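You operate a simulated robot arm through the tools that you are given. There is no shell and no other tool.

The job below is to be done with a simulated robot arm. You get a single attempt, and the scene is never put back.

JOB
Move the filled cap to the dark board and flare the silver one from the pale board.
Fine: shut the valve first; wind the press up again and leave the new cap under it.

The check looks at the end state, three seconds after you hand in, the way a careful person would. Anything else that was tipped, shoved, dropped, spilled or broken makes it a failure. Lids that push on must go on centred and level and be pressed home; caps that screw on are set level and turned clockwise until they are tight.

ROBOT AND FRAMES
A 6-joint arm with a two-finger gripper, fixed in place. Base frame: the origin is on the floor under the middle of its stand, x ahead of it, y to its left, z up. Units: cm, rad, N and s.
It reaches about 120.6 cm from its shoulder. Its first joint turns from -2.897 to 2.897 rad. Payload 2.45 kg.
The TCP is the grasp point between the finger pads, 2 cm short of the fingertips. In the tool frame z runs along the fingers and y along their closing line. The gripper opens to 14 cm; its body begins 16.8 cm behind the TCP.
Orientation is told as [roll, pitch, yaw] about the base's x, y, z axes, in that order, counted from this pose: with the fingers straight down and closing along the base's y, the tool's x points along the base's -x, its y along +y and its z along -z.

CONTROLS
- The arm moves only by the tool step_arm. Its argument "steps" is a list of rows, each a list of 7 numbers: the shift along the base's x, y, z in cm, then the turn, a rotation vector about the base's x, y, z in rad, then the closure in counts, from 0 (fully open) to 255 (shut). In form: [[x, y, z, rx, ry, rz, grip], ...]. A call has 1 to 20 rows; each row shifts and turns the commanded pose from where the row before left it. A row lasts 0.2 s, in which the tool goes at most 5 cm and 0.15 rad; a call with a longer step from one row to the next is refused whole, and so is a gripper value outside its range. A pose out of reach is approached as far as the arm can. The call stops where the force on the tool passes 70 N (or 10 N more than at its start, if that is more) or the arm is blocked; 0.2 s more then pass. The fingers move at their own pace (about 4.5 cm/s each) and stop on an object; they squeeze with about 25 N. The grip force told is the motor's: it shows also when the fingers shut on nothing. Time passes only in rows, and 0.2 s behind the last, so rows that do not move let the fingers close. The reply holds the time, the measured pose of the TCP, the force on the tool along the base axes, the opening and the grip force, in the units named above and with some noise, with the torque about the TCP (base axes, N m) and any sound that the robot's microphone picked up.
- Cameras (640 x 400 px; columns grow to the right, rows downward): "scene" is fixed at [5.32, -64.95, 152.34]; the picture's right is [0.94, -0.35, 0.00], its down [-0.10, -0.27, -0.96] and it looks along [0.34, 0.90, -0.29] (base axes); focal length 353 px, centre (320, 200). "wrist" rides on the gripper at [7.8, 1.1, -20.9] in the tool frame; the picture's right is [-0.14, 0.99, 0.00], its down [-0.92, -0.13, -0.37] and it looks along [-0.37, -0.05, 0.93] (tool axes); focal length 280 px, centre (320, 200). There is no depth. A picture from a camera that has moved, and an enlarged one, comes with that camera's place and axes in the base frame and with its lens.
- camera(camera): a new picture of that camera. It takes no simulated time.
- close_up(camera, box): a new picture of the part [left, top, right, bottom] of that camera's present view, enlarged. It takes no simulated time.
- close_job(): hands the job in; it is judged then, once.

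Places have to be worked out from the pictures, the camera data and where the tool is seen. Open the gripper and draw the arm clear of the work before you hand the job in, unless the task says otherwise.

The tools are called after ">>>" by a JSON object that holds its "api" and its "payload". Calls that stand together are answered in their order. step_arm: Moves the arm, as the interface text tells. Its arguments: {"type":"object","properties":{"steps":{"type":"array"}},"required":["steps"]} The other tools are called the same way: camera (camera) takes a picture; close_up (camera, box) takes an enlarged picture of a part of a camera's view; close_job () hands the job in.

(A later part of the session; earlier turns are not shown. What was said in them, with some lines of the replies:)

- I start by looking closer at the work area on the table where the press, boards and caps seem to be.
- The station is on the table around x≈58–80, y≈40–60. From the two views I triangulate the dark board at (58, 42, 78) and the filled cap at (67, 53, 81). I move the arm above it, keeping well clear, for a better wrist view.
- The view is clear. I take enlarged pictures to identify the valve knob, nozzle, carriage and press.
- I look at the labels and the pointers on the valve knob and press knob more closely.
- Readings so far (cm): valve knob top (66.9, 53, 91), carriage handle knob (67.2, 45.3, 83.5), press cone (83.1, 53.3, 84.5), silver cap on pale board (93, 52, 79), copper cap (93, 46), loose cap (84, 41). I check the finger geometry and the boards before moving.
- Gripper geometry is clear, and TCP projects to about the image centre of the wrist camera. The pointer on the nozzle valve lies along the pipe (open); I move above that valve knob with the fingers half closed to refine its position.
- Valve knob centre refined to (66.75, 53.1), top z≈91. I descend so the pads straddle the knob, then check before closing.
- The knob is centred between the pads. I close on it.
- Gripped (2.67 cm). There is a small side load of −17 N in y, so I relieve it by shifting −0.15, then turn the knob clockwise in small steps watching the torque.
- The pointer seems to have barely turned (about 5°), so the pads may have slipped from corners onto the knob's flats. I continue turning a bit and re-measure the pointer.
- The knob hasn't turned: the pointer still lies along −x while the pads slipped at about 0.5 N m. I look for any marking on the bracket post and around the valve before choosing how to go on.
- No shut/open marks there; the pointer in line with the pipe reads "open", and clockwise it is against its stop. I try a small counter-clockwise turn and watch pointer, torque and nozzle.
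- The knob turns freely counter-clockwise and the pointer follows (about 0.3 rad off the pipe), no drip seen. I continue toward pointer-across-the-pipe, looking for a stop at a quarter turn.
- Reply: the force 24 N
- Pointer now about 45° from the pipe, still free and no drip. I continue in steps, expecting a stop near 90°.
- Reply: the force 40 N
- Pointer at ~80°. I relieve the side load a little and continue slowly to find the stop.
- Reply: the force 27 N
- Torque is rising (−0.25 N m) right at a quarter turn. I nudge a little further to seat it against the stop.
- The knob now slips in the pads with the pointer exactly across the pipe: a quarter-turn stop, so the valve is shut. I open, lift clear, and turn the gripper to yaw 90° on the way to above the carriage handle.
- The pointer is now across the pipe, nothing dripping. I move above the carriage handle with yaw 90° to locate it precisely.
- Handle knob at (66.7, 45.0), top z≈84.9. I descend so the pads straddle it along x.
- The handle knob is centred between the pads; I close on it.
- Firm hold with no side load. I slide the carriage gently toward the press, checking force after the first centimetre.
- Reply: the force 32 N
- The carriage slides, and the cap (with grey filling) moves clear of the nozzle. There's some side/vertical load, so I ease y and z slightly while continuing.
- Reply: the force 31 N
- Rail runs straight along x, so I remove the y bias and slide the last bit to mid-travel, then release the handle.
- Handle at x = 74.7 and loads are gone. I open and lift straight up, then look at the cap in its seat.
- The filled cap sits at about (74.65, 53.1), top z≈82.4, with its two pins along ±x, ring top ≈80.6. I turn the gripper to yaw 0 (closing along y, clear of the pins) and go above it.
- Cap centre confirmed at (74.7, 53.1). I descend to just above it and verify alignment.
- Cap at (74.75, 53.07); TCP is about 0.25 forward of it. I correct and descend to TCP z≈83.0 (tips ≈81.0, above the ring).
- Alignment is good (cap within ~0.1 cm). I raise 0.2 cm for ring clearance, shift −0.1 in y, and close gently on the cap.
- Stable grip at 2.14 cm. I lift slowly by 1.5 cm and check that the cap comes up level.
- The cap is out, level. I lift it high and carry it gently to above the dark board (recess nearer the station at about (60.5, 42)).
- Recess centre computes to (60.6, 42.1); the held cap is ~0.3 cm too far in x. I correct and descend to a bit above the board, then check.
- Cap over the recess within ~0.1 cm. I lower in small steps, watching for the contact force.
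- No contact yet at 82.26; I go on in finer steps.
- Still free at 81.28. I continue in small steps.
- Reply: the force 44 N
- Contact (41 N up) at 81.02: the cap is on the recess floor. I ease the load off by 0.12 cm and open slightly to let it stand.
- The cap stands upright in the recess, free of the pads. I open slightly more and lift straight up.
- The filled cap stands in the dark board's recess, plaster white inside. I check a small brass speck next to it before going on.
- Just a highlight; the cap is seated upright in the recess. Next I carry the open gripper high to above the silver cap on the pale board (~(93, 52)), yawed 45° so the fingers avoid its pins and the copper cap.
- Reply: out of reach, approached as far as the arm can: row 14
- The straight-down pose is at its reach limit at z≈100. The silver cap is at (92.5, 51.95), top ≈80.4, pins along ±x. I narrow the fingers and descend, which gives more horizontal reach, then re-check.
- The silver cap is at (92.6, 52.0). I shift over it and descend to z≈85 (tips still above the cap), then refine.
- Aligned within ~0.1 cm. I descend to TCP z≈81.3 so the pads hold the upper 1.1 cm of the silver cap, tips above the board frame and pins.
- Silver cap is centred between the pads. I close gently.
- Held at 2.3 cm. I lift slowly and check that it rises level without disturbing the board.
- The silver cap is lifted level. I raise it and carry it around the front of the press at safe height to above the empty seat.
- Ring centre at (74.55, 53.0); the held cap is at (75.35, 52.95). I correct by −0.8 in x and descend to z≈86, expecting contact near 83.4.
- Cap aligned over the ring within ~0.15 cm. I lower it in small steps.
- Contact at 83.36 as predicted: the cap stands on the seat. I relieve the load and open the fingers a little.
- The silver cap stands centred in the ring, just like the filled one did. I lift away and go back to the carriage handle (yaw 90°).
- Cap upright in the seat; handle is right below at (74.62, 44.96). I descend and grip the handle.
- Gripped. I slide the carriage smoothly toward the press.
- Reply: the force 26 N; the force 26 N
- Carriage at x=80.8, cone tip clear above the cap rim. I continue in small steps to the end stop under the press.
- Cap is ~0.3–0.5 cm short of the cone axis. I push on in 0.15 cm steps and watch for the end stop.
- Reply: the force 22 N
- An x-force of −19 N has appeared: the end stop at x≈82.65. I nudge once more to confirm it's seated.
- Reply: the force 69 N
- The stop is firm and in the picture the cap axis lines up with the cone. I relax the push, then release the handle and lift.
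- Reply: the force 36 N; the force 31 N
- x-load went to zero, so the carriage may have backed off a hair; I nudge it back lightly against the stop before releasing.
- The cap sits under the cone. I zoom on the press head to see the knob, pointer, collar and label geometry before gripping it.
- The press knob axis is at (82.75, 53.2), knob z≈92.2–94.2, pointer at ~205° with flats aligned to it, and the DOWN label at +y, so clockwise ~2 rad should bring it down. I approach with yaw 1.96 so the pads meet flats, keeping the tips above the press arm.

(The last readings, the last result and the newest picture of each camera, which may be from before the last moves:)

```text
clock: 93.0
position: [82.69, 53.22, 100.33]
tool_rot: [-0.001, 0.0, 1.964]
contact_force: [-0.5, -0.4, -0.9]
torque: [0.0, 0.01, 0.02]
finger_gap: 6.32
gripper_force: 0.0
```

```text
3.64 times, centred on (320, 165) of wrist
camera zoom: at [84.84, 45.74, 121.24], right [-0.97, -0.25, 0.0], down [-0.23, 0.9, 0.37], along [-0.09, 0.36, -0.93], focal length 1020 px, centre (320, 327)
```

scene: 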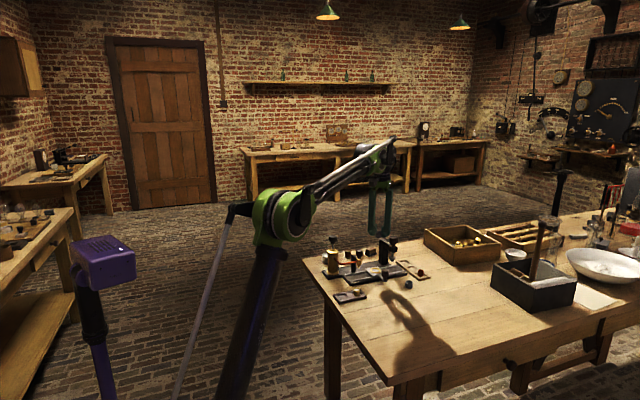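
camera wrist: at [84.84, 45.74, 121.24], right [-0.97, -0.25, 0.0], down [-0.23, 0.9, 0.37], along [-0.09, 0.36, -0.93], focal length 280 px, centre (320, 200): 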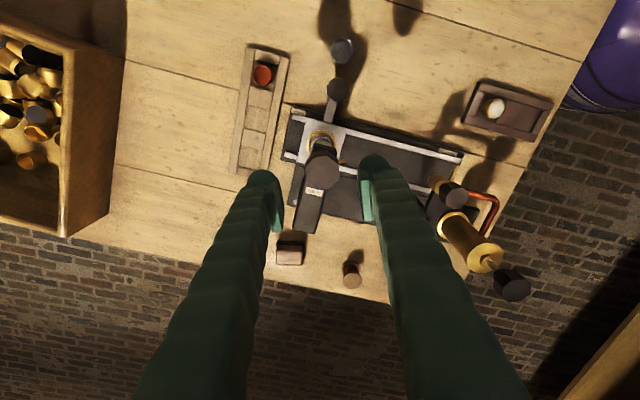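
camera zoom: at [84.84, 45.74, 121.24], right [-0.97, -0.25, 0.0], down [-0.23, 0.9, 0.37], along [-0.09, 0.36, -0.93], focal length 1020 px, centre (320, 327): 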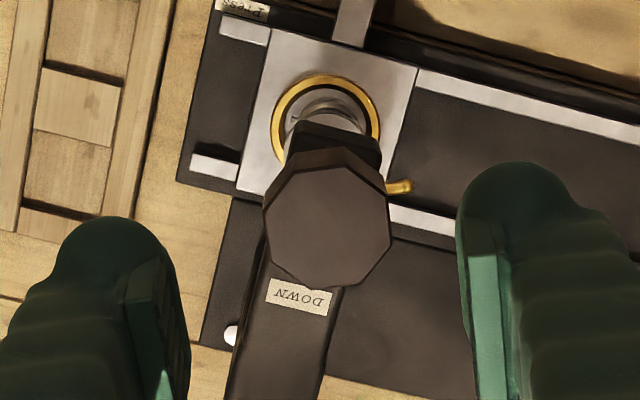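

Aligned within ~0.1 cm. I descend so the tips are just around the knob's lower edge, then close.

>>> {"api": "step_arm", "payload": {"steps": [[-0.08, 0.03, -1.5, 0, 0, 0, 140], [0, 0, -2, 0, 0, 0, 140], [0, 0, -1.5, 0, 0, 0, 140], [0, 0, -1.0, 0, 0, 0, 140], [0, 0, 0, 0, 0, 0, 140], [0, 0, 0, 0, 0, 0, 140]]}}

>>> {"api": "close_up", "payload": {"camera": "wrist", "box": [260, 130, 380, 240]}}

>>> {"api": "close_up", "payload": {"camera": "scene", "box": [370, 220, 420, 280]}}

```text
clock: 94.4
position: [82.73, 53.31, 94.4]
tool_rot: [0.001, 0.0, 1.963]
contact_force: [0.2, 0.3, 0.2]
torque: [0.0, 0.01, -0.03]
finger_gap: 6.32
gripper_force: 0.1
```

```text
3.64 times, centred on (320, 185) of wrist
camera zoom: at [84.83, 45.7, 115.3], right [-0.97, -0.25, 0.0], down [-0.23, 0.9, 0.37], along [-0.09, 0.36, -0.93], focal length 1020 px, centre (320, 254)
```

zoom: 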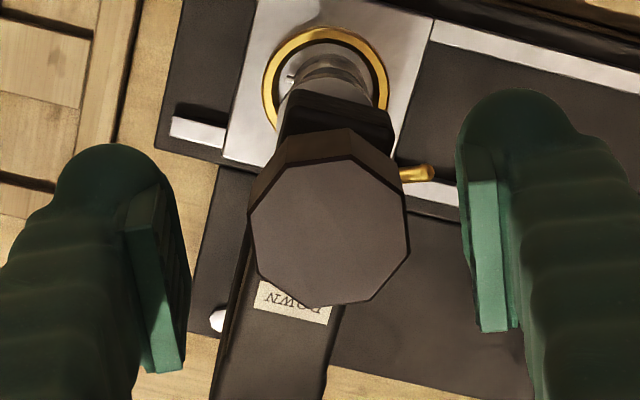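

```text
6.67 times, centred on (395, 250) of scene
camera zoom: at [5.32, -64.95, 152.34], right [0.94, -0.35, 0.0], down [-0.1, -0.27, -0.96], along [0.34, 0.9, -0.29], focal length 2350 px, centre (-180, -133)
```

zoom: 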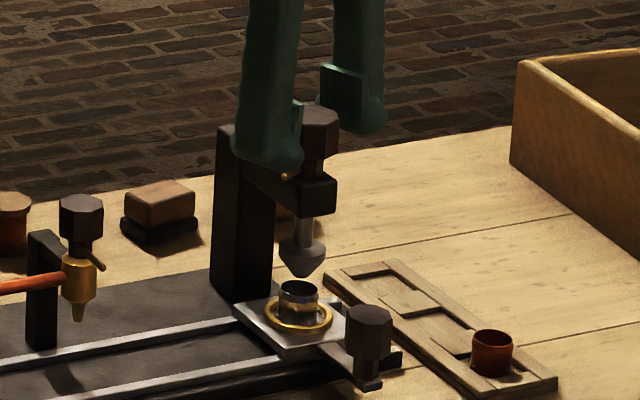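

>>> {"api": "step_arm", "payload": {"steps": [[-0.12, -0.03, 0, 0, 0, 0, 160], [0, 0, 0, 0, 0, 0, 180], [0, 0, 0, 0, 0, 0, 200], [0, 0, 0, 0, 0, 0, 255], [0, 0, 0, 0, 0, 0, 255], [0, 0, 0, 0, 0, 0, 255]]}}

>>> {"api": "close_up", "payload": {"camera": "wrist", "box": [260, 130, 380, 240]}}

```text
clock: 95.8
position: [82.45, 53.06, 94.31]
tool_rot: [0.003, 0.0, 1.962]
contact_force: [-13.1, -7.2, -8.3]
torque: [-0.08, 0.16, -0.03]
finger_gap: 3.47
gripper_force: 45.7
```

```text
3.64 times, centred on (320, 185) of wrist
camera zoom: at [84.65, 45.59, 115.23], right [-0.97, -0.25, 0.0], down [-0.23, 0.9, 0.37], along [-0.09, 0.36, -0.93], focal length 1020 px, centre (320, 254)
```

zoom: 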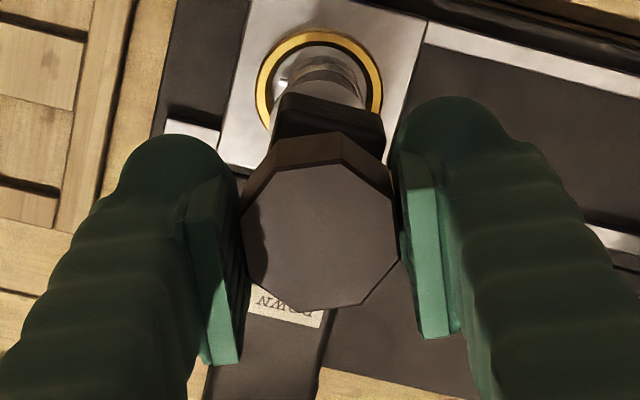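

Gripped (3.47 cm). I relieve the small side load and turn clockwise 0.3 rad, then look at cone and torque.

>>> {"api": "step_arm", "payload": {"steps": [[-0.1, -0.05, 0, 0, 0, 0, 255], [0, 0, 0, 0, 0, -0.1, 255], [0, 0, 0, 0, 0, -0.1, 255], [0, 0, 0, 0, 0, -0.1, 255]]}}

>>> {"api": "close_up", "payload": {"camera": "wrist", "box": [260, 130, 380, 240]}}

>>> {"api": "close_up", "payload": {"camera": "scene", "box": [375, 230, 415, 280]}}

```text
clock: 96.8
position: [82.44, 53.27, 94.26]
tool_rot: [0.002, -0.001, 1.662]
contact_force: [8.2, 5.0, -4.4]
torque: [0.0, -0.1, 0.03]
finger_gap: 3.47
gripper_force: 44.6
```

```text
3.64 times, centred on (320, 185) of wrist
camera zoom: at [82.31, 45.34, 115.23], right [-1.0, 0.05, 0.0], down [0.04, 0.93, 0.37], along [0.02, 0.37, -0.93], focal length 1020 px, centre (320, 254)
```

zoom: 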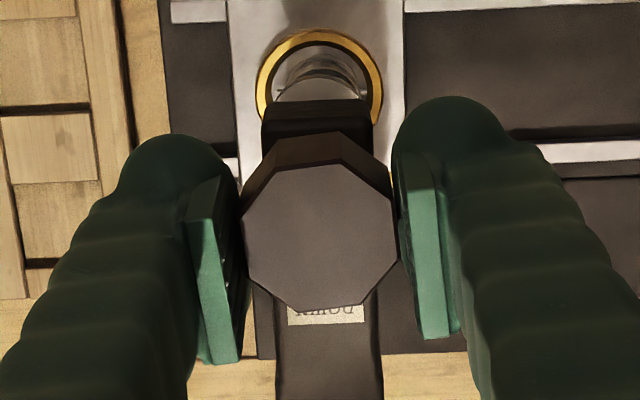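

```text
8.00 times, centred on (395, 255) of scene
camera zoom: at [5.32, -64.95, 152.34], right [0.94, -0.35, 0.0], down [-0.1, -0.27, -0.96], along [0.34, 0.9, -0.29], focal length 2821 px, centre (-280, -240)
```

zoom: 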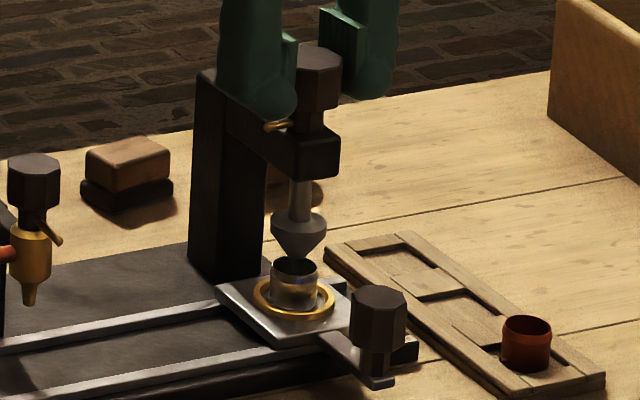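

The knob turns clockwise with almost no torque and the cone moved down ~0.25 cm. I continue clockwise, watching the cone approach the rim and the loads.

>>> {"api": "step_arm", "payload": {"steps": [[0.05, 0, 0, 0, 0, -0.1, 255], [0, 0, 0, 0, 0, -0.1, 255], [0, 0, 0, 0, 0, -0.1, 255], [0, 0, 0, 0, 0, -0.1, 255]]}}

>>> {"api": "close_up", "payload": {"camera": "wrist", "box": [260, 130, 380, 240]}}

>>> {"api": "close_up", "payload": {"camera": "scene", "box": [375, 230, 415, 280]}}

```text
clock: 97.8
position: [82.57, 53.13, 94.2]
tool_rot: [0.0, -0.002, 1.262]
contact_force: [9.6, 6.0, 7.8]
torque: [-0.04, -0.09, 0.02]
finger_gap: 3.47
gripper_force: 45.0
```

```text
3.64 times, centred on (320, 185) of wrist
camera zoom: at [79.34, 46.1, 115.23], right [-0.9, 0.43, 0.0], down [0.4, 0.84, 0.37], along [0.16, 0.33, -0.93], focal length 1020 px, centre (320, 254)
```

zoom: 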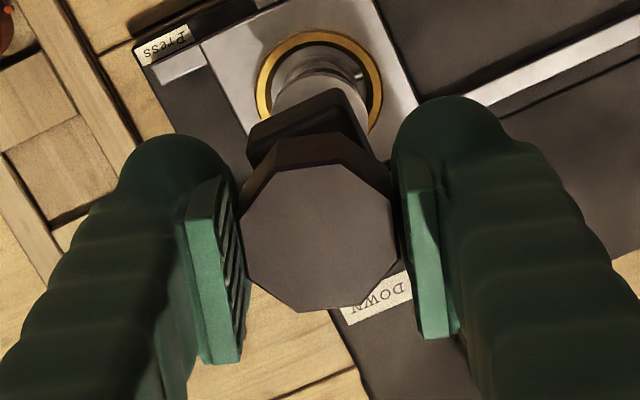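

```text
8.00 times, centred on (395, 255) of scene
camera zoom: at [5.32, -64.95, 152.34], right [0.94, -0.35, 0.0], down [-0.1, -0.27, -0.96], along [0.34, 0.9, -0.29], focal length 2821 px, centre (-280, -240)
```

zoom: 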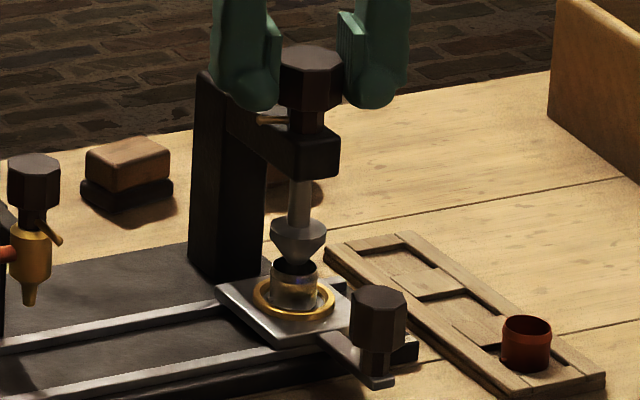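

The knob stays at the same height while the cone goes down, which is convenient; the tip is entering the cap. I go on in 0.3 rad portions, watching the torque.

>>> {"api": "step_arm", "payload": {"steps": [[0.05, 0.03, 0, 0, 0, -0.1, 255], [0, 0, 0, 0, 0, -0.1, 255], [0, 0, 0, 0, 0, -0.1, 255]]}}

>>> {"api": "close_up", "payload": {"camera": "scene", "box": [380, 250, 410, 280]}}

```text
clock: 98.6
position: [82.58, 53.13, 94.31]
tool_rot: [0.0, -0.001, 0.958]
contact_force: [21.5, 4.4, 25.2]
torque: [-0.06, -0.26, 0.01]
finger_gap: 3.47
gripper_force: 45.0
```

```text
13.33 times, centred on (395, 265) of scene
camera zoom: at [5.32, -64.95, 152.34], right [0.94, -0.35, 0.0], down [-0.1, -0.27, -0.96], along [0.34, 0.9, -0.29], focal length 4701 px, centre (-680, -667)
```

zoom: 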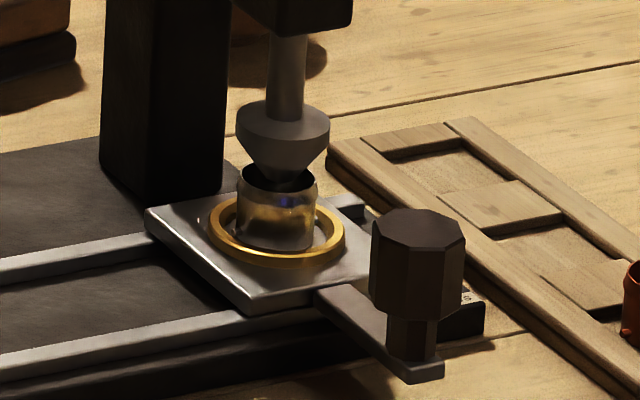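

>>> {"api": "step_arm", "payload": {"steps": [[0.15, 0.05, 0.15, 0, 0, -0.08, 255], [0, 0, 0, 0, 0, -0.1, 255], [0, 0, 0, 0, 0, -0.1, 255]]}}

>>> {"api": "close_up", "payload": {"camera": "scene", "box": [380, 250, 410, 280]}}

```text
clock: 99.4
position: [82.85, 53.11, 94.37]
tool_rot: [0.0, 0.002, 0.681]
contact_force: [-1.2, -27.7, -32.8]
torque: [-0.15, 0.14, 0.0]
finger_gap: 3.5
gripper_force: 45.0
```

```text
13.33 times, centred on (395, 265) of scene
camera zoom: at [5.32, -64.95, 152.34], right [0.94, -0.35, 0.0], down [-0.1, -0.27, -0.96], along [0.34, 0.9, -0.29], focal length 4701 px, centre (-680, -667)
```

zoom: 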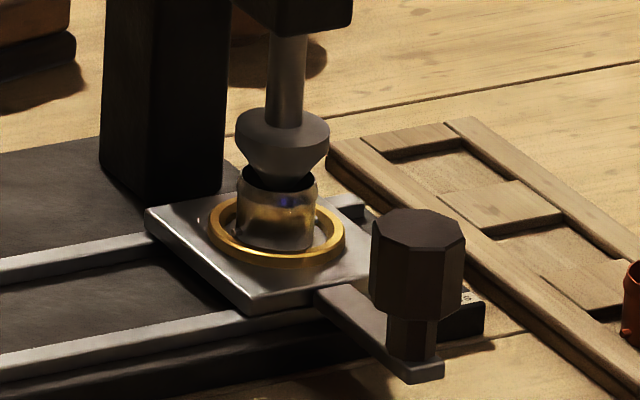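

>>> {"api": "step_arm", "payload": {"steps": [[0, -0.15, -0.17, 0, 0, -0.06, 255], [0, 0, 0, 0, 0, -0.1, 255], [0, 0, 0, 0, 0, -0.1, 255]]}}

>>> {"api": "close_up", "payload": {"camera": "scene", "box": [380, 250, 410, 280]}}

>>> {"api": "close_up", "payload": {"camera": "wrist", "box": [260, 130, 380, 240]}}

```text
clock: 100.2
position: [82.67, 53.16, 94.31]
tool_rot: [0.002, -0.003, 0.421]
contact_force: [27.9, -4.3, 27.7]
torque: [-0.22, -0.13, 0.03]
finger_gap: 3.44
gripper_force: 45.3
```

```text
13.33 times, centred on (395, 265) of scene
camera zoom: at [5.32, -64.95, 152.34], right [0.94, -0.35, 0.0], down [-0.1, -0.27, -0.96], along [0.34, 0.9, -0.29], focal length 4701 px, centre (-680, -667)
```

zoom: 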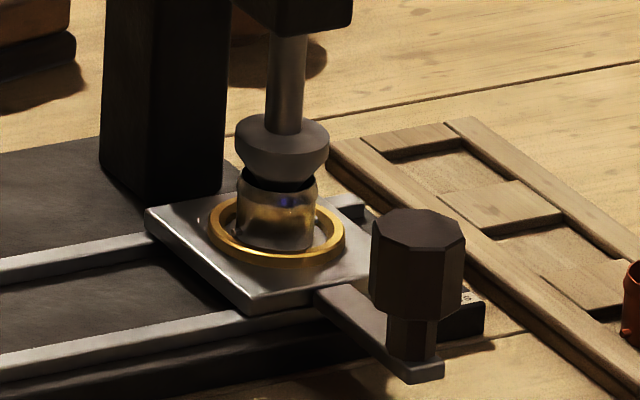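

```text
3.64 times, centred on (320, 185) of wrist
camera zoom: at [75.27, 50.9, 115.3], right [-0.28, 0.96, 0.0], down [0.89, 0.26, 0.37], along [0.36, 0.1, -0.93], focal length 1020 px, centre (320, 254)
```

zoom: 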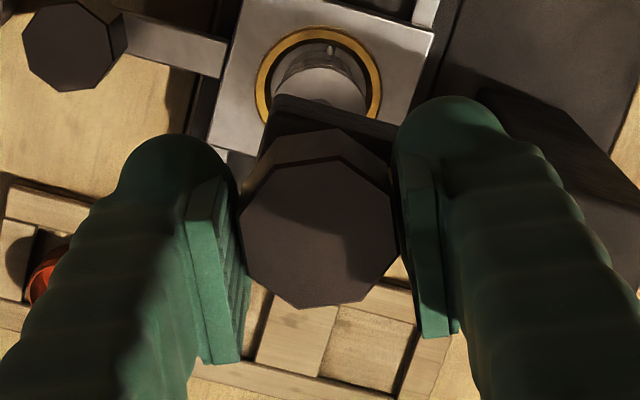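

Pointer ≈117°, ~0.5 rad left to DOWN. The cone is at the rim; I continue slowly watching torque.

>>> {"api": "step_arm", "payload": {"steps": [[0.12, -0.03, 0.1, 0, 0, -0.05, 255], [0, 0, 0, 0, 0, -0.08, 255], [0, 0, 0, 0, 0, -0.08, 255]]}}

>>> {"api": "close_up", "payload": {"camera": "scene", "box": [380, 250, 410, 280]}}

```text
clock: 101.0
position: [82.85, 53.1, 94.33]
tool_rot: [0.001, 0.002, 0.209]
contact_force: [-5.5, -19.0, -17.1]
torque: [-0.15, -0.22, 0.05]
finger_gap: 3.45
gripper_force: 45.2
```

```text
13.33 times, centred on (395, 265) of scene
camera zoom: at [5.32, -64.95, 152.34], right [0.94, -0.35, 0.0], down [-0.1, -0.27, -0.96], along [0.34, 0.9, -0.29], focal length 4701 px, centre (-680, -667)
```

zoom: 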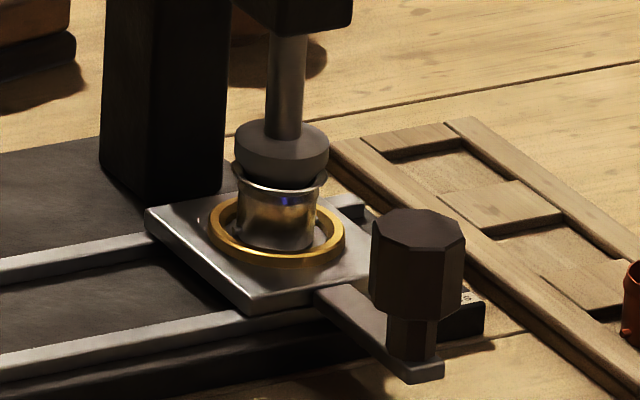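

The rim is now visibly flaring out. I continue to the DOWN stop.

>>> {"api": "step_arm", "payload": {"steps": [[0, -0.12, -0.1, 0, 0, -0.05, 255], [0, 0, 0, 0, 0, -0.08, 255], [0, 0, 0, 0, 0, -0.08, 255]]}}

>>> {"api": "close_up", "payload": {"camera": "scene", "box": [380, 250, 410, 280]}}

>>> {"api": "close_up", "payload": {"camera": "wrist", "box": [260, 130, 380, 240]}}

```text
clock: 101.8
position: [82.76, 52.99, 94.42]
tool_rot: [0.0, -0.002, 0.004]
contact_force: [10.0, 3.6, 25.0]
torque: [0.07, -0.07, 0.08]
finger_gap: 3.44
gripper_force: 44.5
```

```text
13.33 times, centred on (395, 265) of scene
camera zoom: at [5.32, -64.95, 152.34], right [0.94, -0.35, 0.0], down [-0.1, -0.27, -0.96], along [0.34, 0.9, -0.29], focal length 4701 px, centre (-680, -667)
```

zoom: 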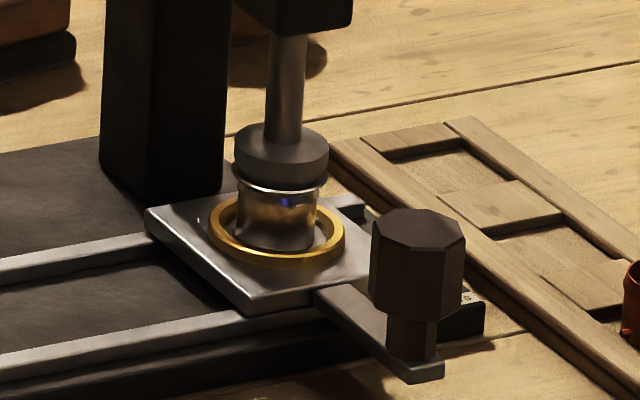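

```text
3.64 times, centred on (320, 185) of wrist
camera zoom: at [75.04, 54.08, 115.29], right [0.13, 0.99, 0.0], down [0.92, -0.13, 0.37], along [0.37, -0.05, -0.93], focal length 1020 px, centre (320, 254)
```

zoom: 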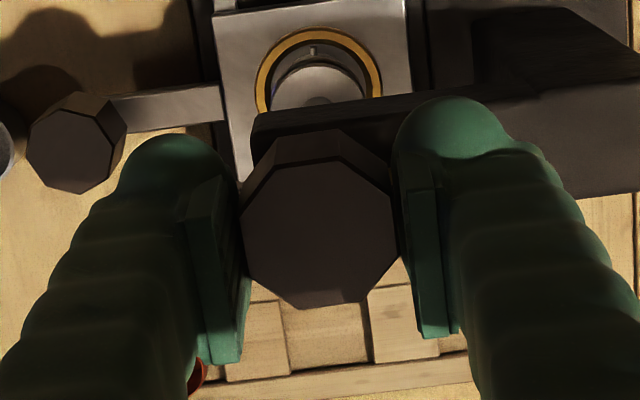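

Pointer ≈93°, nearly at the label; torque still low. I continue in small turns to find the stop.

>>> {"api": "step_arm", "payload": {"steps": [[0.08, 0, 0.12, 0, 0, -0.06, 255], [0, 0, 0, 0, 0, -0.07, 255], [0, 0, 0, 0, 0, -0.07, 255]]}}

>>> {"api": "close_up", "payload": {"camera": "scene", "box": [380, 250, 410, 280]}}

>>> {"api": "close_up", "payload": {"camera": "scene", "box": [380, 225, 410, 260]}}

```text
clock: 102.6
position: [82.7, 52.95, 94.43]
tool_rot: [0.0, 0.0, -0.198]
contact_force: [-0.4, 2.0, 5.7]
torque: [0.07, -0.05, 0.45]
finger_gap: 3.43
gripper_force: 45.1
```

```text
13.33 times, centred on (395, 265) of scene
camera zoom: at [5.32, -64.95, 152.34], right [0.94, -0.35, 0.0], down [-0.1, -0.27, -0.96], along [0.34, 0.9, -0.29], focal length 4701 px, centre (-680, -667)
```

zoom: 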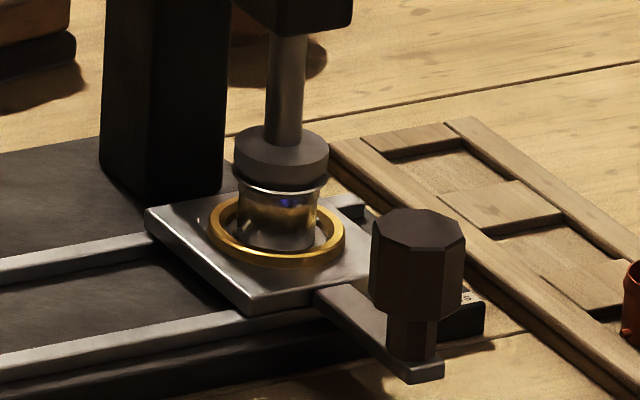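

```text
11.43 times, centred on (395, 242) of scene
camera zoom: at [5.32, -64.95, 152.34], right [0.94, -0.35, 0.0], down [-0.1, -0.27, -0.96], along [0.34, 0.9, -0.29], focal length 4029 px, centre (-537, -286)
```

zoom: 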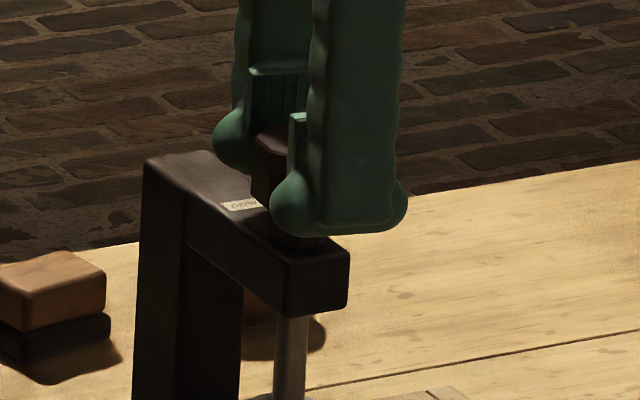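

Torque jumped to 0.45 N m: at the bottom stop. I push a touch more to make sure it is fully home, then check.

>>> {"api": "step_arm", "payload": {"steps": [[0, 0, 0, 0, 0, -0.05, 255], [0, 0, 0, 0, 0, -0.05, 255], [0, 0, 0, 0, 0, -0.05, 255], [0, 0, 0, 0, 0, 0, 255]]}}

>>> {"api": "close_up", "payload": {"camera": "scene", "box": [380, 250, 410, 280]}}

>>> {"api": "close_up", "payload": {"camera": "wrist", "box": [260, 130, 380, 240]}}

```text
clock: 103.6
position: [82.92, 52.87, 94.38]
tool_rot: [0.001, 0.001, -0.347]
contact_force: [-0.9, -1.9, -3.4]
torque: [-0.01, -0.01, 0.73]
finger_gap: 3.46
gripper_force: 45.0
```

```text
13.33 times, centred on (395, 265) of scene
camera zoom: at [5.32, -64.95, 152.34], right [0.94, -0.35, 0.0], down [-0.1, -0.27, -0.96], along [0.34, 0.9, -0.29], focal length 4701 px, centre (-680, -667)
```

zoom: 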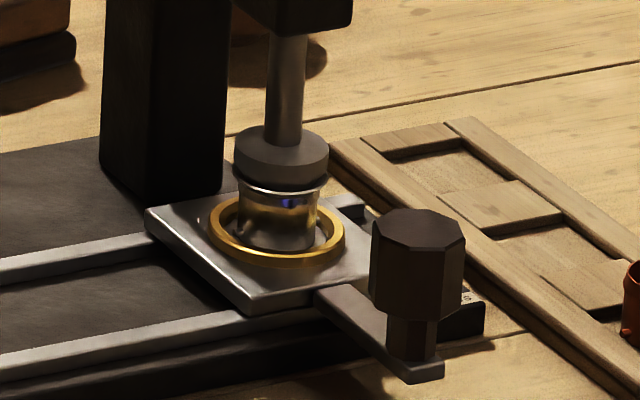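

```text
3.64 times, centred on (320, 185) of wrist
camera zoom: at [76.06, 56.62, 115.28], right [0.47, 0.88, 0.0], down [0.82, -0.43, 0.37], along [0.33, -0.17, -0.93], focal length 1020 px, centre (320, 254)
```

zoom: 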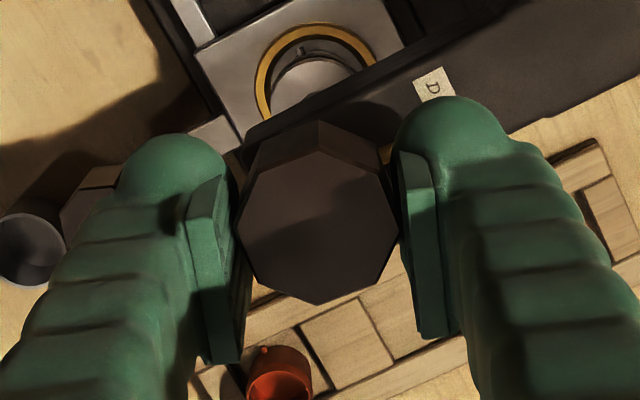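

The pads slip at 0.73 N m with the pointer at DOWN: fully pressed and the rim flared. Now I wind the press up counter-clockwise in portions, relieving loads.

>>> {"api": "step_arm", "payload": {"steps": [[0, 0, 0, 0, 0, 0.08, 255], [0, 0, 0, 0, 0, 0.1, 255], [0, 0, 0, 0, 0, 0.1, 255], [0, 0, 0, 0, 0, 0.1, 255]]}}

>>> {"api": "close_up", "payload": {"camera": "scene", "box": [380, 250, 410, 280]}}

```text
clock: 104.6
position: [82.82, 53.1, 94.35]
tool_rot: [0.002, -0.002, 0.034]
contact_force: [15.8, 18.8, 20.7]
torque: [0.26, -0.19, -0.07]
finger_gap: 3.43
gripper_force: 44.7
```

```text
13.33 times, centred on (395, 265) of scene
camera zoom: at [5.32, -64.95, 152.34], right [0.94, -0.35, 0.0], down [-0.1, -0.27, -0.96], along [0.34, 0.9, -0.29], focal length 4701 px, centre (-680, -667)
```

zoom: 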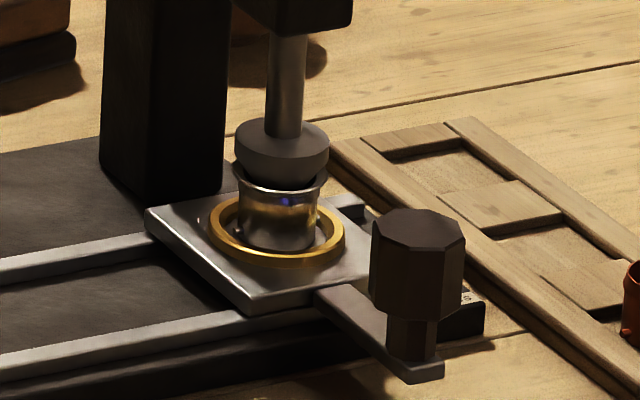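

The cone is rising and the cap stays down with its flared rim. I continue winding up.

>>> {"api": "step_arm", "payload": {"steps": [[0.1, 0.12, 0.1, 0, 0, 0.08, 255], [0, 0, 0, 0, 0, 0.1, 255], [0, 0, 0, 0, 0, 0.1, 255], [0, 0, 0, 0, 0, 0.1, 255]]}}

>>> {"api": "close_up", "payload": {"camera": "scene", "box": [380, 250, 410, 280]}}

```text
clock: 105.6
position: [82.87, 53.05, 94.32]
tool_rot: [-0.001, 0.001, 0.416]
contact_force: [-25.6, 4.5, -30.4]
torque: [-0.15, 0.13, -0.06]
finger_gap: 3.45
gripper_force: 44.9
```

```text
13.33 times, centred on (395, 265) of scene
camera zoom: at [5.32, -64.95, 152.34], right [0.94, -0.35, 0.0], down [-0.1, -0.27, -0.96], along [0.34, 0.9, -0.29], focal length 4701 px, centre (-680, -667)
```

zoom: 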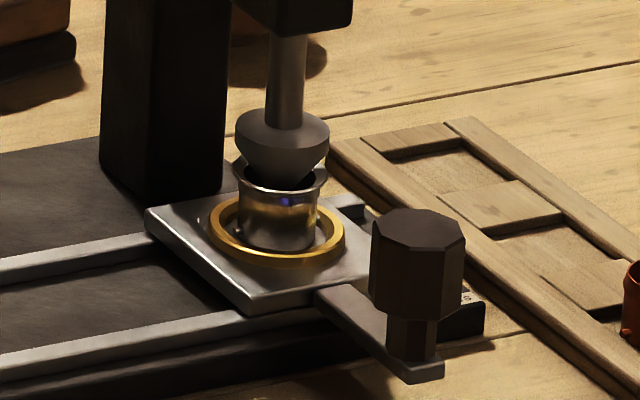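

>>> {"api": "step_arm", "payload": {"steps": [[-0.12, 0, -0.15, 0, 0, 0.08, 255], [0, 0, 0, 0, 0, 0.1, 255], [0, 0, 0, 0, 0, 0.1, 255], [0, 0, 0, 0, 0, 0.1, 255]]}}

>>> {"api": "close_up", "payload": {"camera": "scene", "box": [380, 250, 410, 280]}}

```text
clock: 106.6
position: [82.63, 53.14, 94.33]
tool_rot: [-0.001, 0.001, 0.796]
contact_force: [6.7, 30.4, 20.0]
torque: [0.84, -0.45, -0.05]
finger_gap: 3.45
gripper_force: 45.1
```

```text
13.33 times, centred on (395, 265) of scene
camera zoom: at [5.32, -64.95, 152.34], right [0.94, -0.35, 0.0], down [-0.1, -0.27, -0.96], along [0.34, 0.9, -0.29], focal length 4701 px, centre (-680, -667)
```

zoom: 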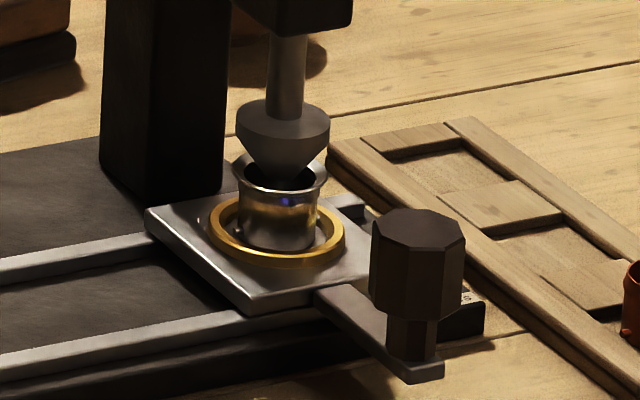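

>>> {"api": "step_arm", "payload": {"steps": [[0.03, 0.18, 0.1, 0, 0, 0.08, 255], [0, 0, 0, 0, 0, 0.1, 255], [0, 0, 0, 0, 0, 0.1, 255], [0, 0, 0, 0, 0, 0.1, 255]]}}

>>> {"api": "close_up", "payload": {"camera": "scene", "box": [380, 245, 410, 280]}}

```text
clock: 107.6
position: [82.64, 53.37, 94.33]
tool_rot: [0.001, 0.003, 1.173]
contact_force: [-44.7, -3.7, -30.1]
torque: [-0.12, 0.16, -0.17]
finger_gap: 3.42
gripper_force: 45.4
```

```text
11.43 times, centred on (395, 262) of scene
camera zoom: at [5.32, -64.95, 152.34], right [0.94, -0.35, 0.0], down [-0.1, -0.27, -0.96], along [0.34, 0.9, -0.29], focal length 4029 px, centre (-537, -514)
```

zoom: 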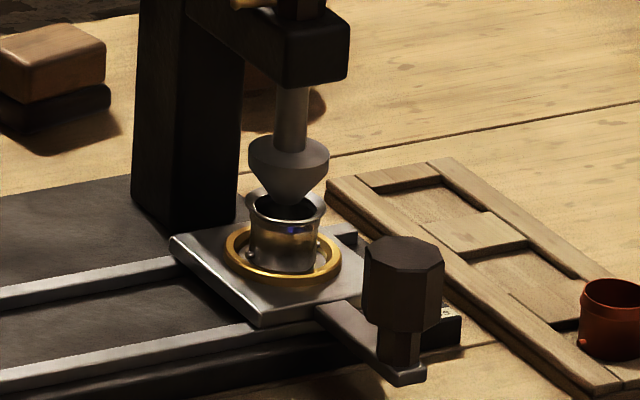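

Side load grew to −45 N in x; I relieve it and wind on.

>>> {"api": "step_arm", "payload": {"steps": [[-0.22, 0, -0.13, 0, 0, 0, 255], [0, 0, 0, 0, 0, 0.08, 255], [0, 0, 0, 0, 0, 0.1, 255], [0, 0, 0, 0, 0, 0.1, 255]]}}

>>> {"api": "close_up", "payload": {"camera": "scene", "box": [380, 245, 410, 280]}}

>>> {"api": "close_up", "payload": {"camera": "wrist", "box": [260, 130, 380, 240]}}

```text
clock: 108.6
position: [82.51, 53.21, 94.31]
tool_rot: [0.001, 0.0, 1.454]
contact_force: [0.1, 21.7, 26.5]
torque: [0.66, -0.05, -0.05]
finger_gap: 3.43
gripper_force: 45.5
```

```text
11.43 times, centred on (395, 262) of scene
camera zoom: at [5.32, -64.95, 152.34], right [0.94, -0.35, 0.0], down [-0.1, -0.27, -0.96], along [0.34, 0.9, -0.29], focal length 4029 px, centre (-537, -514)
```

zoom: 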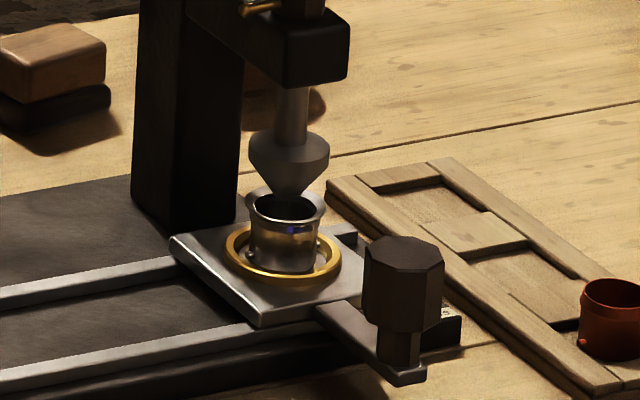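

```text
3.64 times, centred on (320, 185) of wrist
camera zoom: at [80.74, 45.74, 115.27], right [-0.97, 0.25, 0.0], down [0.23, 0.9, 0.37], along [0.09, 0.36, -0.93], focal length 1020 px, centre (320, 254)
```

zoom: 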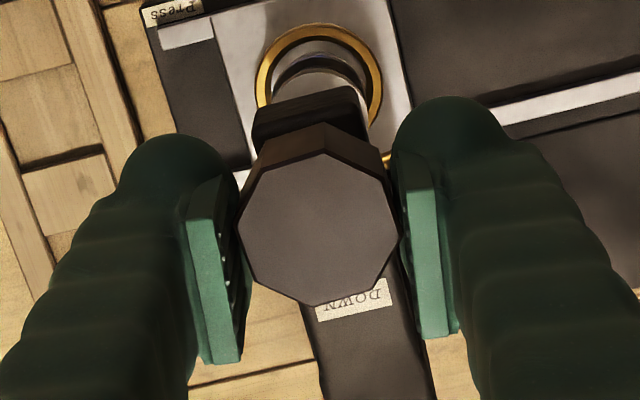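

The flared rim is clearly visible and the cone is leaving the cap. I wind on to the upper stop.

>>> {"api": "step_arm", "payload": {"steps": [[0, 0.12, 0.12, 0, 0, 0, 255], [0, 0, 0, 0, 0, 0.08, 255], [0, 0, 0, 0, 0, 0.1, 255], [0, 0, 0, 0, 0, 0.08, 255]]}}

>>> {"api": "close_up", "payload": {"camera": "scene", "box": [380, 240, 410, 280]}}

```text
clock: 109.6
position: [82.48, 53.26, 94.33]
tool_rot: [0.002, 0.002, 1.714]
contact_force: [-25.3, 3.8, -23.0]
torque: [0.08, 0.19, -0.09]
finger_gap: 3.44
gripper_force: 45.2
```

```text
10.00 times, centred on (395, 260) of scene
camera zoom: at [5.32, -64.95, 152.34], right [0.94, -0.35, 0.0], down [-0.1, -0.27, -0.96], along [0.34, 0.9, -0.29], focal length 3526 px, centre (-430, -400)
```

zoom: 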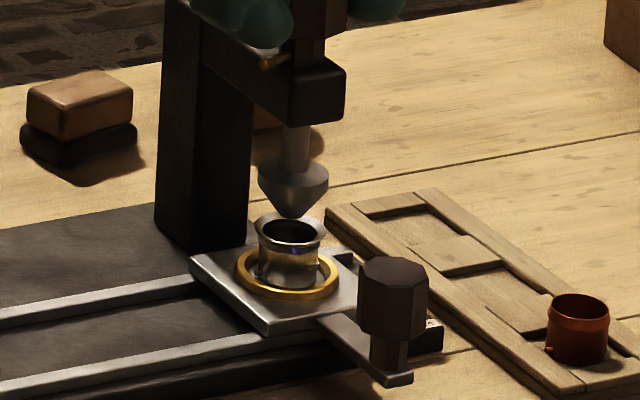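

Cone tip is back at its initial height. I turn slightly further to touch the upper stop.

>>> {"api": "step_arm", "payload": {"steps": [[-0.12, 0, -0.1, 0, 0, 0, 255], [0, 0, 0, 0, 0, 0.06, 255], [0, 0, 0, 0, 0, 0.06, 255], [0, 0, 0, 0, 0, 0.05, 255]]}}

>>> {"api": "close_up", "payload": {"camera": "scene", "box": [380, 240, 410, 280]}}

>>> {"api": "close_up", "payload": {"camera": "wrist", "box": [260, 130, 380, 240]}}

```text
clock: 110.6
position: [82.35, 53.22, 94.41]
tool_rot: [0.001, -0.001, 1.883]
contact_force: [-17.9, -0.2, -10.0]
torque: [0.02, 0.15, -0.8]
finger_gap: 3.44
gripper_force: 45.0
```

```text
10.00 times, centred on (395, 260) of scene
camera zoom: at [5.32, -64.95, 152.34], right [0.94, -0.35, 0.0], down [-0.1, -0.27, -0.96], along [0.34, 0.9, -0.29], focal length 3526 px, centre (-430, -400)
```

zoom: 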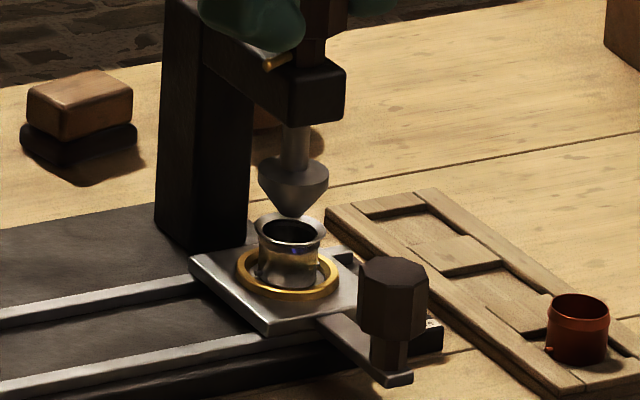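

```text
3.64 times, centred on (320, 185) of wrist
camera zoom: at [84.0, 45.6, 115.28], right [-0.98, -0.17, 0.0], down [-0.16, 0.92, 0.37], along [-0.07, 0.36, -0.93], focal length 1020 px, centre (320, 254)
```

zoom: 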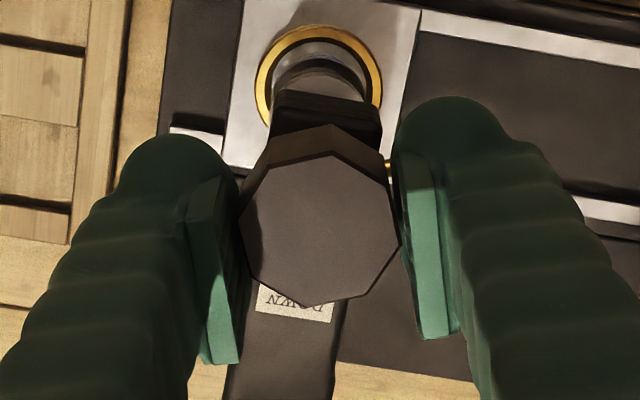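

The upper stop is reached (−0.8 N m, pads about to slip) with the cone fully up. I ease the side load, open, and lift straight off.

>>> {"api": "step_arm", "payload": {"steps": [[-0.1, 0, -0.05, 0, 0, -0.02, 255], [0, 0, 0, 0, 0, 0, 220], [0, 0, 0, 0, 0, 0, 180], [0, 0, 0, 0, 0, 0, 150], [0, 0, 0, 0, 0, 0, 140], [0, 0, 0, 0, 0, 0, 140], [0, 0, 1.5, 0, 0, 0, 140], [0, 0, 3, 0, 0, 0, 140], [0, 0, 3, 0, 0, 0, 140], [0, 0, 2, 0, 0, 0, 140], [0, 0, 0, 0, 0, 0, 140]]}}

>>> {"api": "camera", "payload": {"camera": "wrist"}}

>>> {"api": "close_up", "payload": {"camera": "scene", "box": [310, 225, 440, 310]}}

```text
clock: 113.0
position: [82.58, 53.36, 104.19]
tool_rot: [0.002, -0.001, 1.864]
contact_force: [-0.5, 0.0, -1.0]
torque: [-0.01, 0.0, -0.01]
finger_gap: 6.31
gripper_force: 0.2
```

```text
taken
camera wrist: at [83.98, 45.7, 125.0], right [-0.99, -0.15, 0.0], down [-0.14, 0.92, 0.37], along [-0.06, 0.36, -0.93], focal length 280 px, centre (320, 200)
```

wrist: 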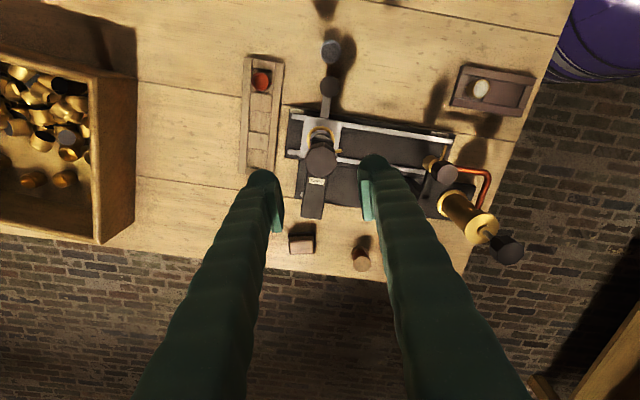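

```text
4.71 times, centred on (375, 268) of scene
camera zoom: at [5.32, -64.95, 152.34], right [0.94, -0.35, 0.0], down [-0.1, -0.27, -0.96], along [0.34, 0.9, -0.29], focal length 1659 px, centre (61, -118)
```

zoom: 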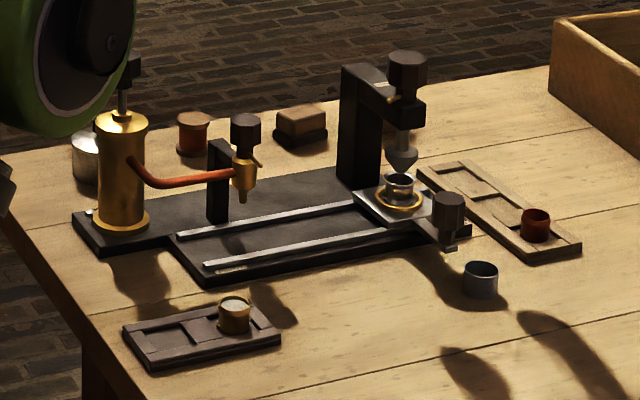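

All parts are as wanted: valve shut, filled cap on the dark board, flared silver cap under the raised press. I draw the arm up and back toward its start pose with the gripper open.

>>> {"api": "step_arm", "payload": {"steps": [[-0.5, -0.2, 2, 0, 0, -0.08, 100], [-1.5, -0.4, 2, 0, 0, -0.1, 60], [-2.5, -0.6, 2, 0, 0, -0.1, 0], [-2.8, -0.8, 1.5, 0, 0, -0.1, 0], [-2.8, -0.8, 1.5, 0, 0, -0.1, 0], [-2.8, -0.8, 1.5, 0, 0, -0.1, 0], [-2.8, -0.8, 1.5, 0, 0, -0.1, 0], [-2.8, -0.8, 1.5, 0, 0, -0.1, 0], [-2.8, -0.8, 1.5, 0, 0, -0.1, 0], [-2.8, -0.8, 1.5, 0, 0, -0.1, 0], [-2.8, -0.8, 1.5, 0, 0, -0.1, 0], [-2.8, -0.8, 1.5, 0, 0, -0.1, 0], [-2.8, -0.8, 1, 0, 0, -0.1, 0], [-2.8, -0.8, 1, 0, 0, -0.1, 0], [-2.8, -0.8, 1, 0, 0, -0.1, 0], [-2.8, -0.8, 0.5, 0, 0, -0.1, 0], [-2.8, -0.8, 0, 0, 0, -0.1, 0], [-2.5, -0.8, 0, 0, 0, -0.1, 0], [-2, -0.4, 0, 0, 0, -0.1, 0], [0, 0, 0, 0, 0, 0, 0]]}}

>>> {"api": "camera", "payload": {"camera": "scene"}}

>>> {"api": "close_up", "payload": {"camera": "scene", "box": [310, 225, 440, 310]}}

>>> {"api": "close_up", "payload": {"camera": "scene", "box": [345, 240, 415, 285]}}

>>> {"api": "camera", "payload": {"camera": "wrist"}}

```text
clock: 117.2
position: [34.14, 39.63, 126.85]
tool_rot: [-0.001, 0.0, -0.019]
contact_force: [-0.3, -0.3, 1.0]
torque: [0.03, 0.02, 0.0]
finger_gap: 14.01
gripper_force: 0.0
```

```text
taken
```

scene: 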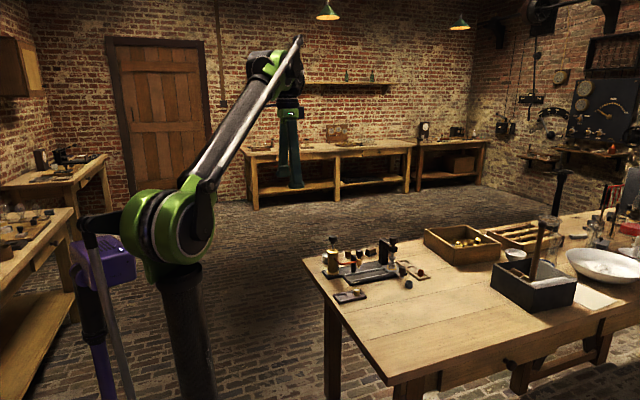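

```text
4.71 times, centred on (375, 268) of scene
camera zoom: at [5.32, -64.95, 152.34], right [0.94, -0.35, 0.0], down [-0.1, -0.27, -0.96], along [0.34, 0.9, -0.29], focal length 1659 px, centre (61, -118)
```

zoom: 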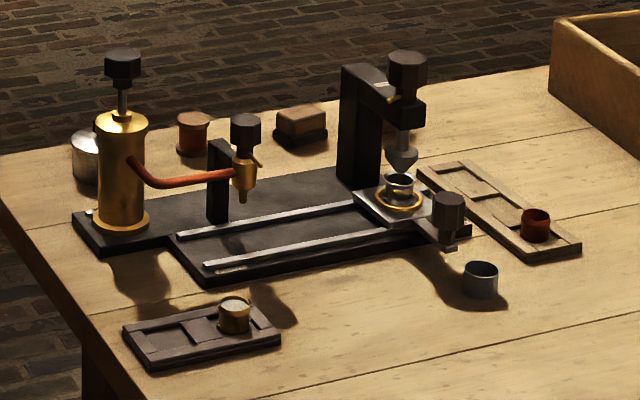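

```text
8.89 times, centred on (380, 262) of scene
camera zoom: at [5.32, -64.95, 152.34], right [0.94, -0.35, 0.0], down [-0.1, -0.27, -0.96], along [0.34, 0.9, -0.29], focal length 3134 px, centre (-213, -356)
```

zoom: 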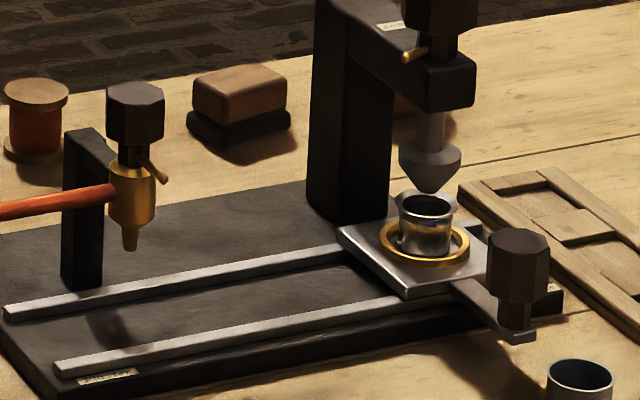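

```text
taken
camera wrist: at [26.49, 40.97, 147.7], right [0.16, 0.99, 0.0], down [0.92, -0.14, 0.37], along [0.36, -0.06, -0.93], focal length 280 px, centre (320, 200)
```

wrist: 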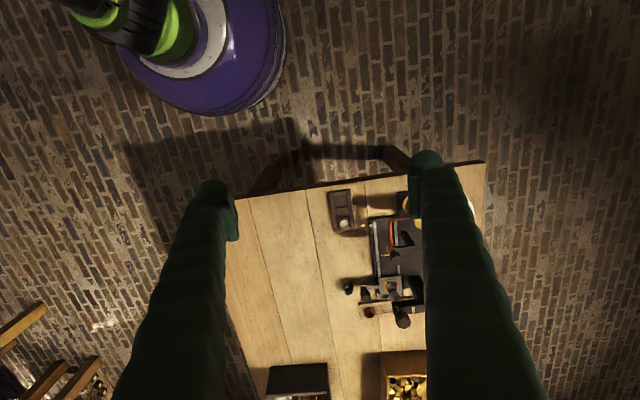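

The last pictures show the end state: the valve pointer is across the pipe, the filled cap is upright in the dark board's recess, and the flared silver cap sits centred under the raised cone. Everything else is where it was and the arm is clear with the gripper open, so I hand in the job.

>>> {"api": "close_job", "payload": {}}

```text
The job is handed in.
```

The job is done and handed in; the result of the check isn't known yet. In the last pictures everything was where you asked, nothing else on the bench had moved, and there was no sign of a spill.

- **Valve:** I shut it before moving anything. It only turned counter-clockwise, and stopped after a quarter turn with its pointer across the pipe. Nothing was marked, so I took "across the pipe" to mean shut. I saw no drip at any point.
- **Filled cap:** it stands upright in the dark board, in the recess nearest the station, with its filling intact.
- **Silver cap:** I took it from the pale board and set it in the carriage ring. I then slid it under the press and pressed it to the DOWN stop, and its rim is clearly flared.
- **Press:** it is wound back up to its top stop, with the flared cap left under it.

The arm is back near its starting position with the gripper open.
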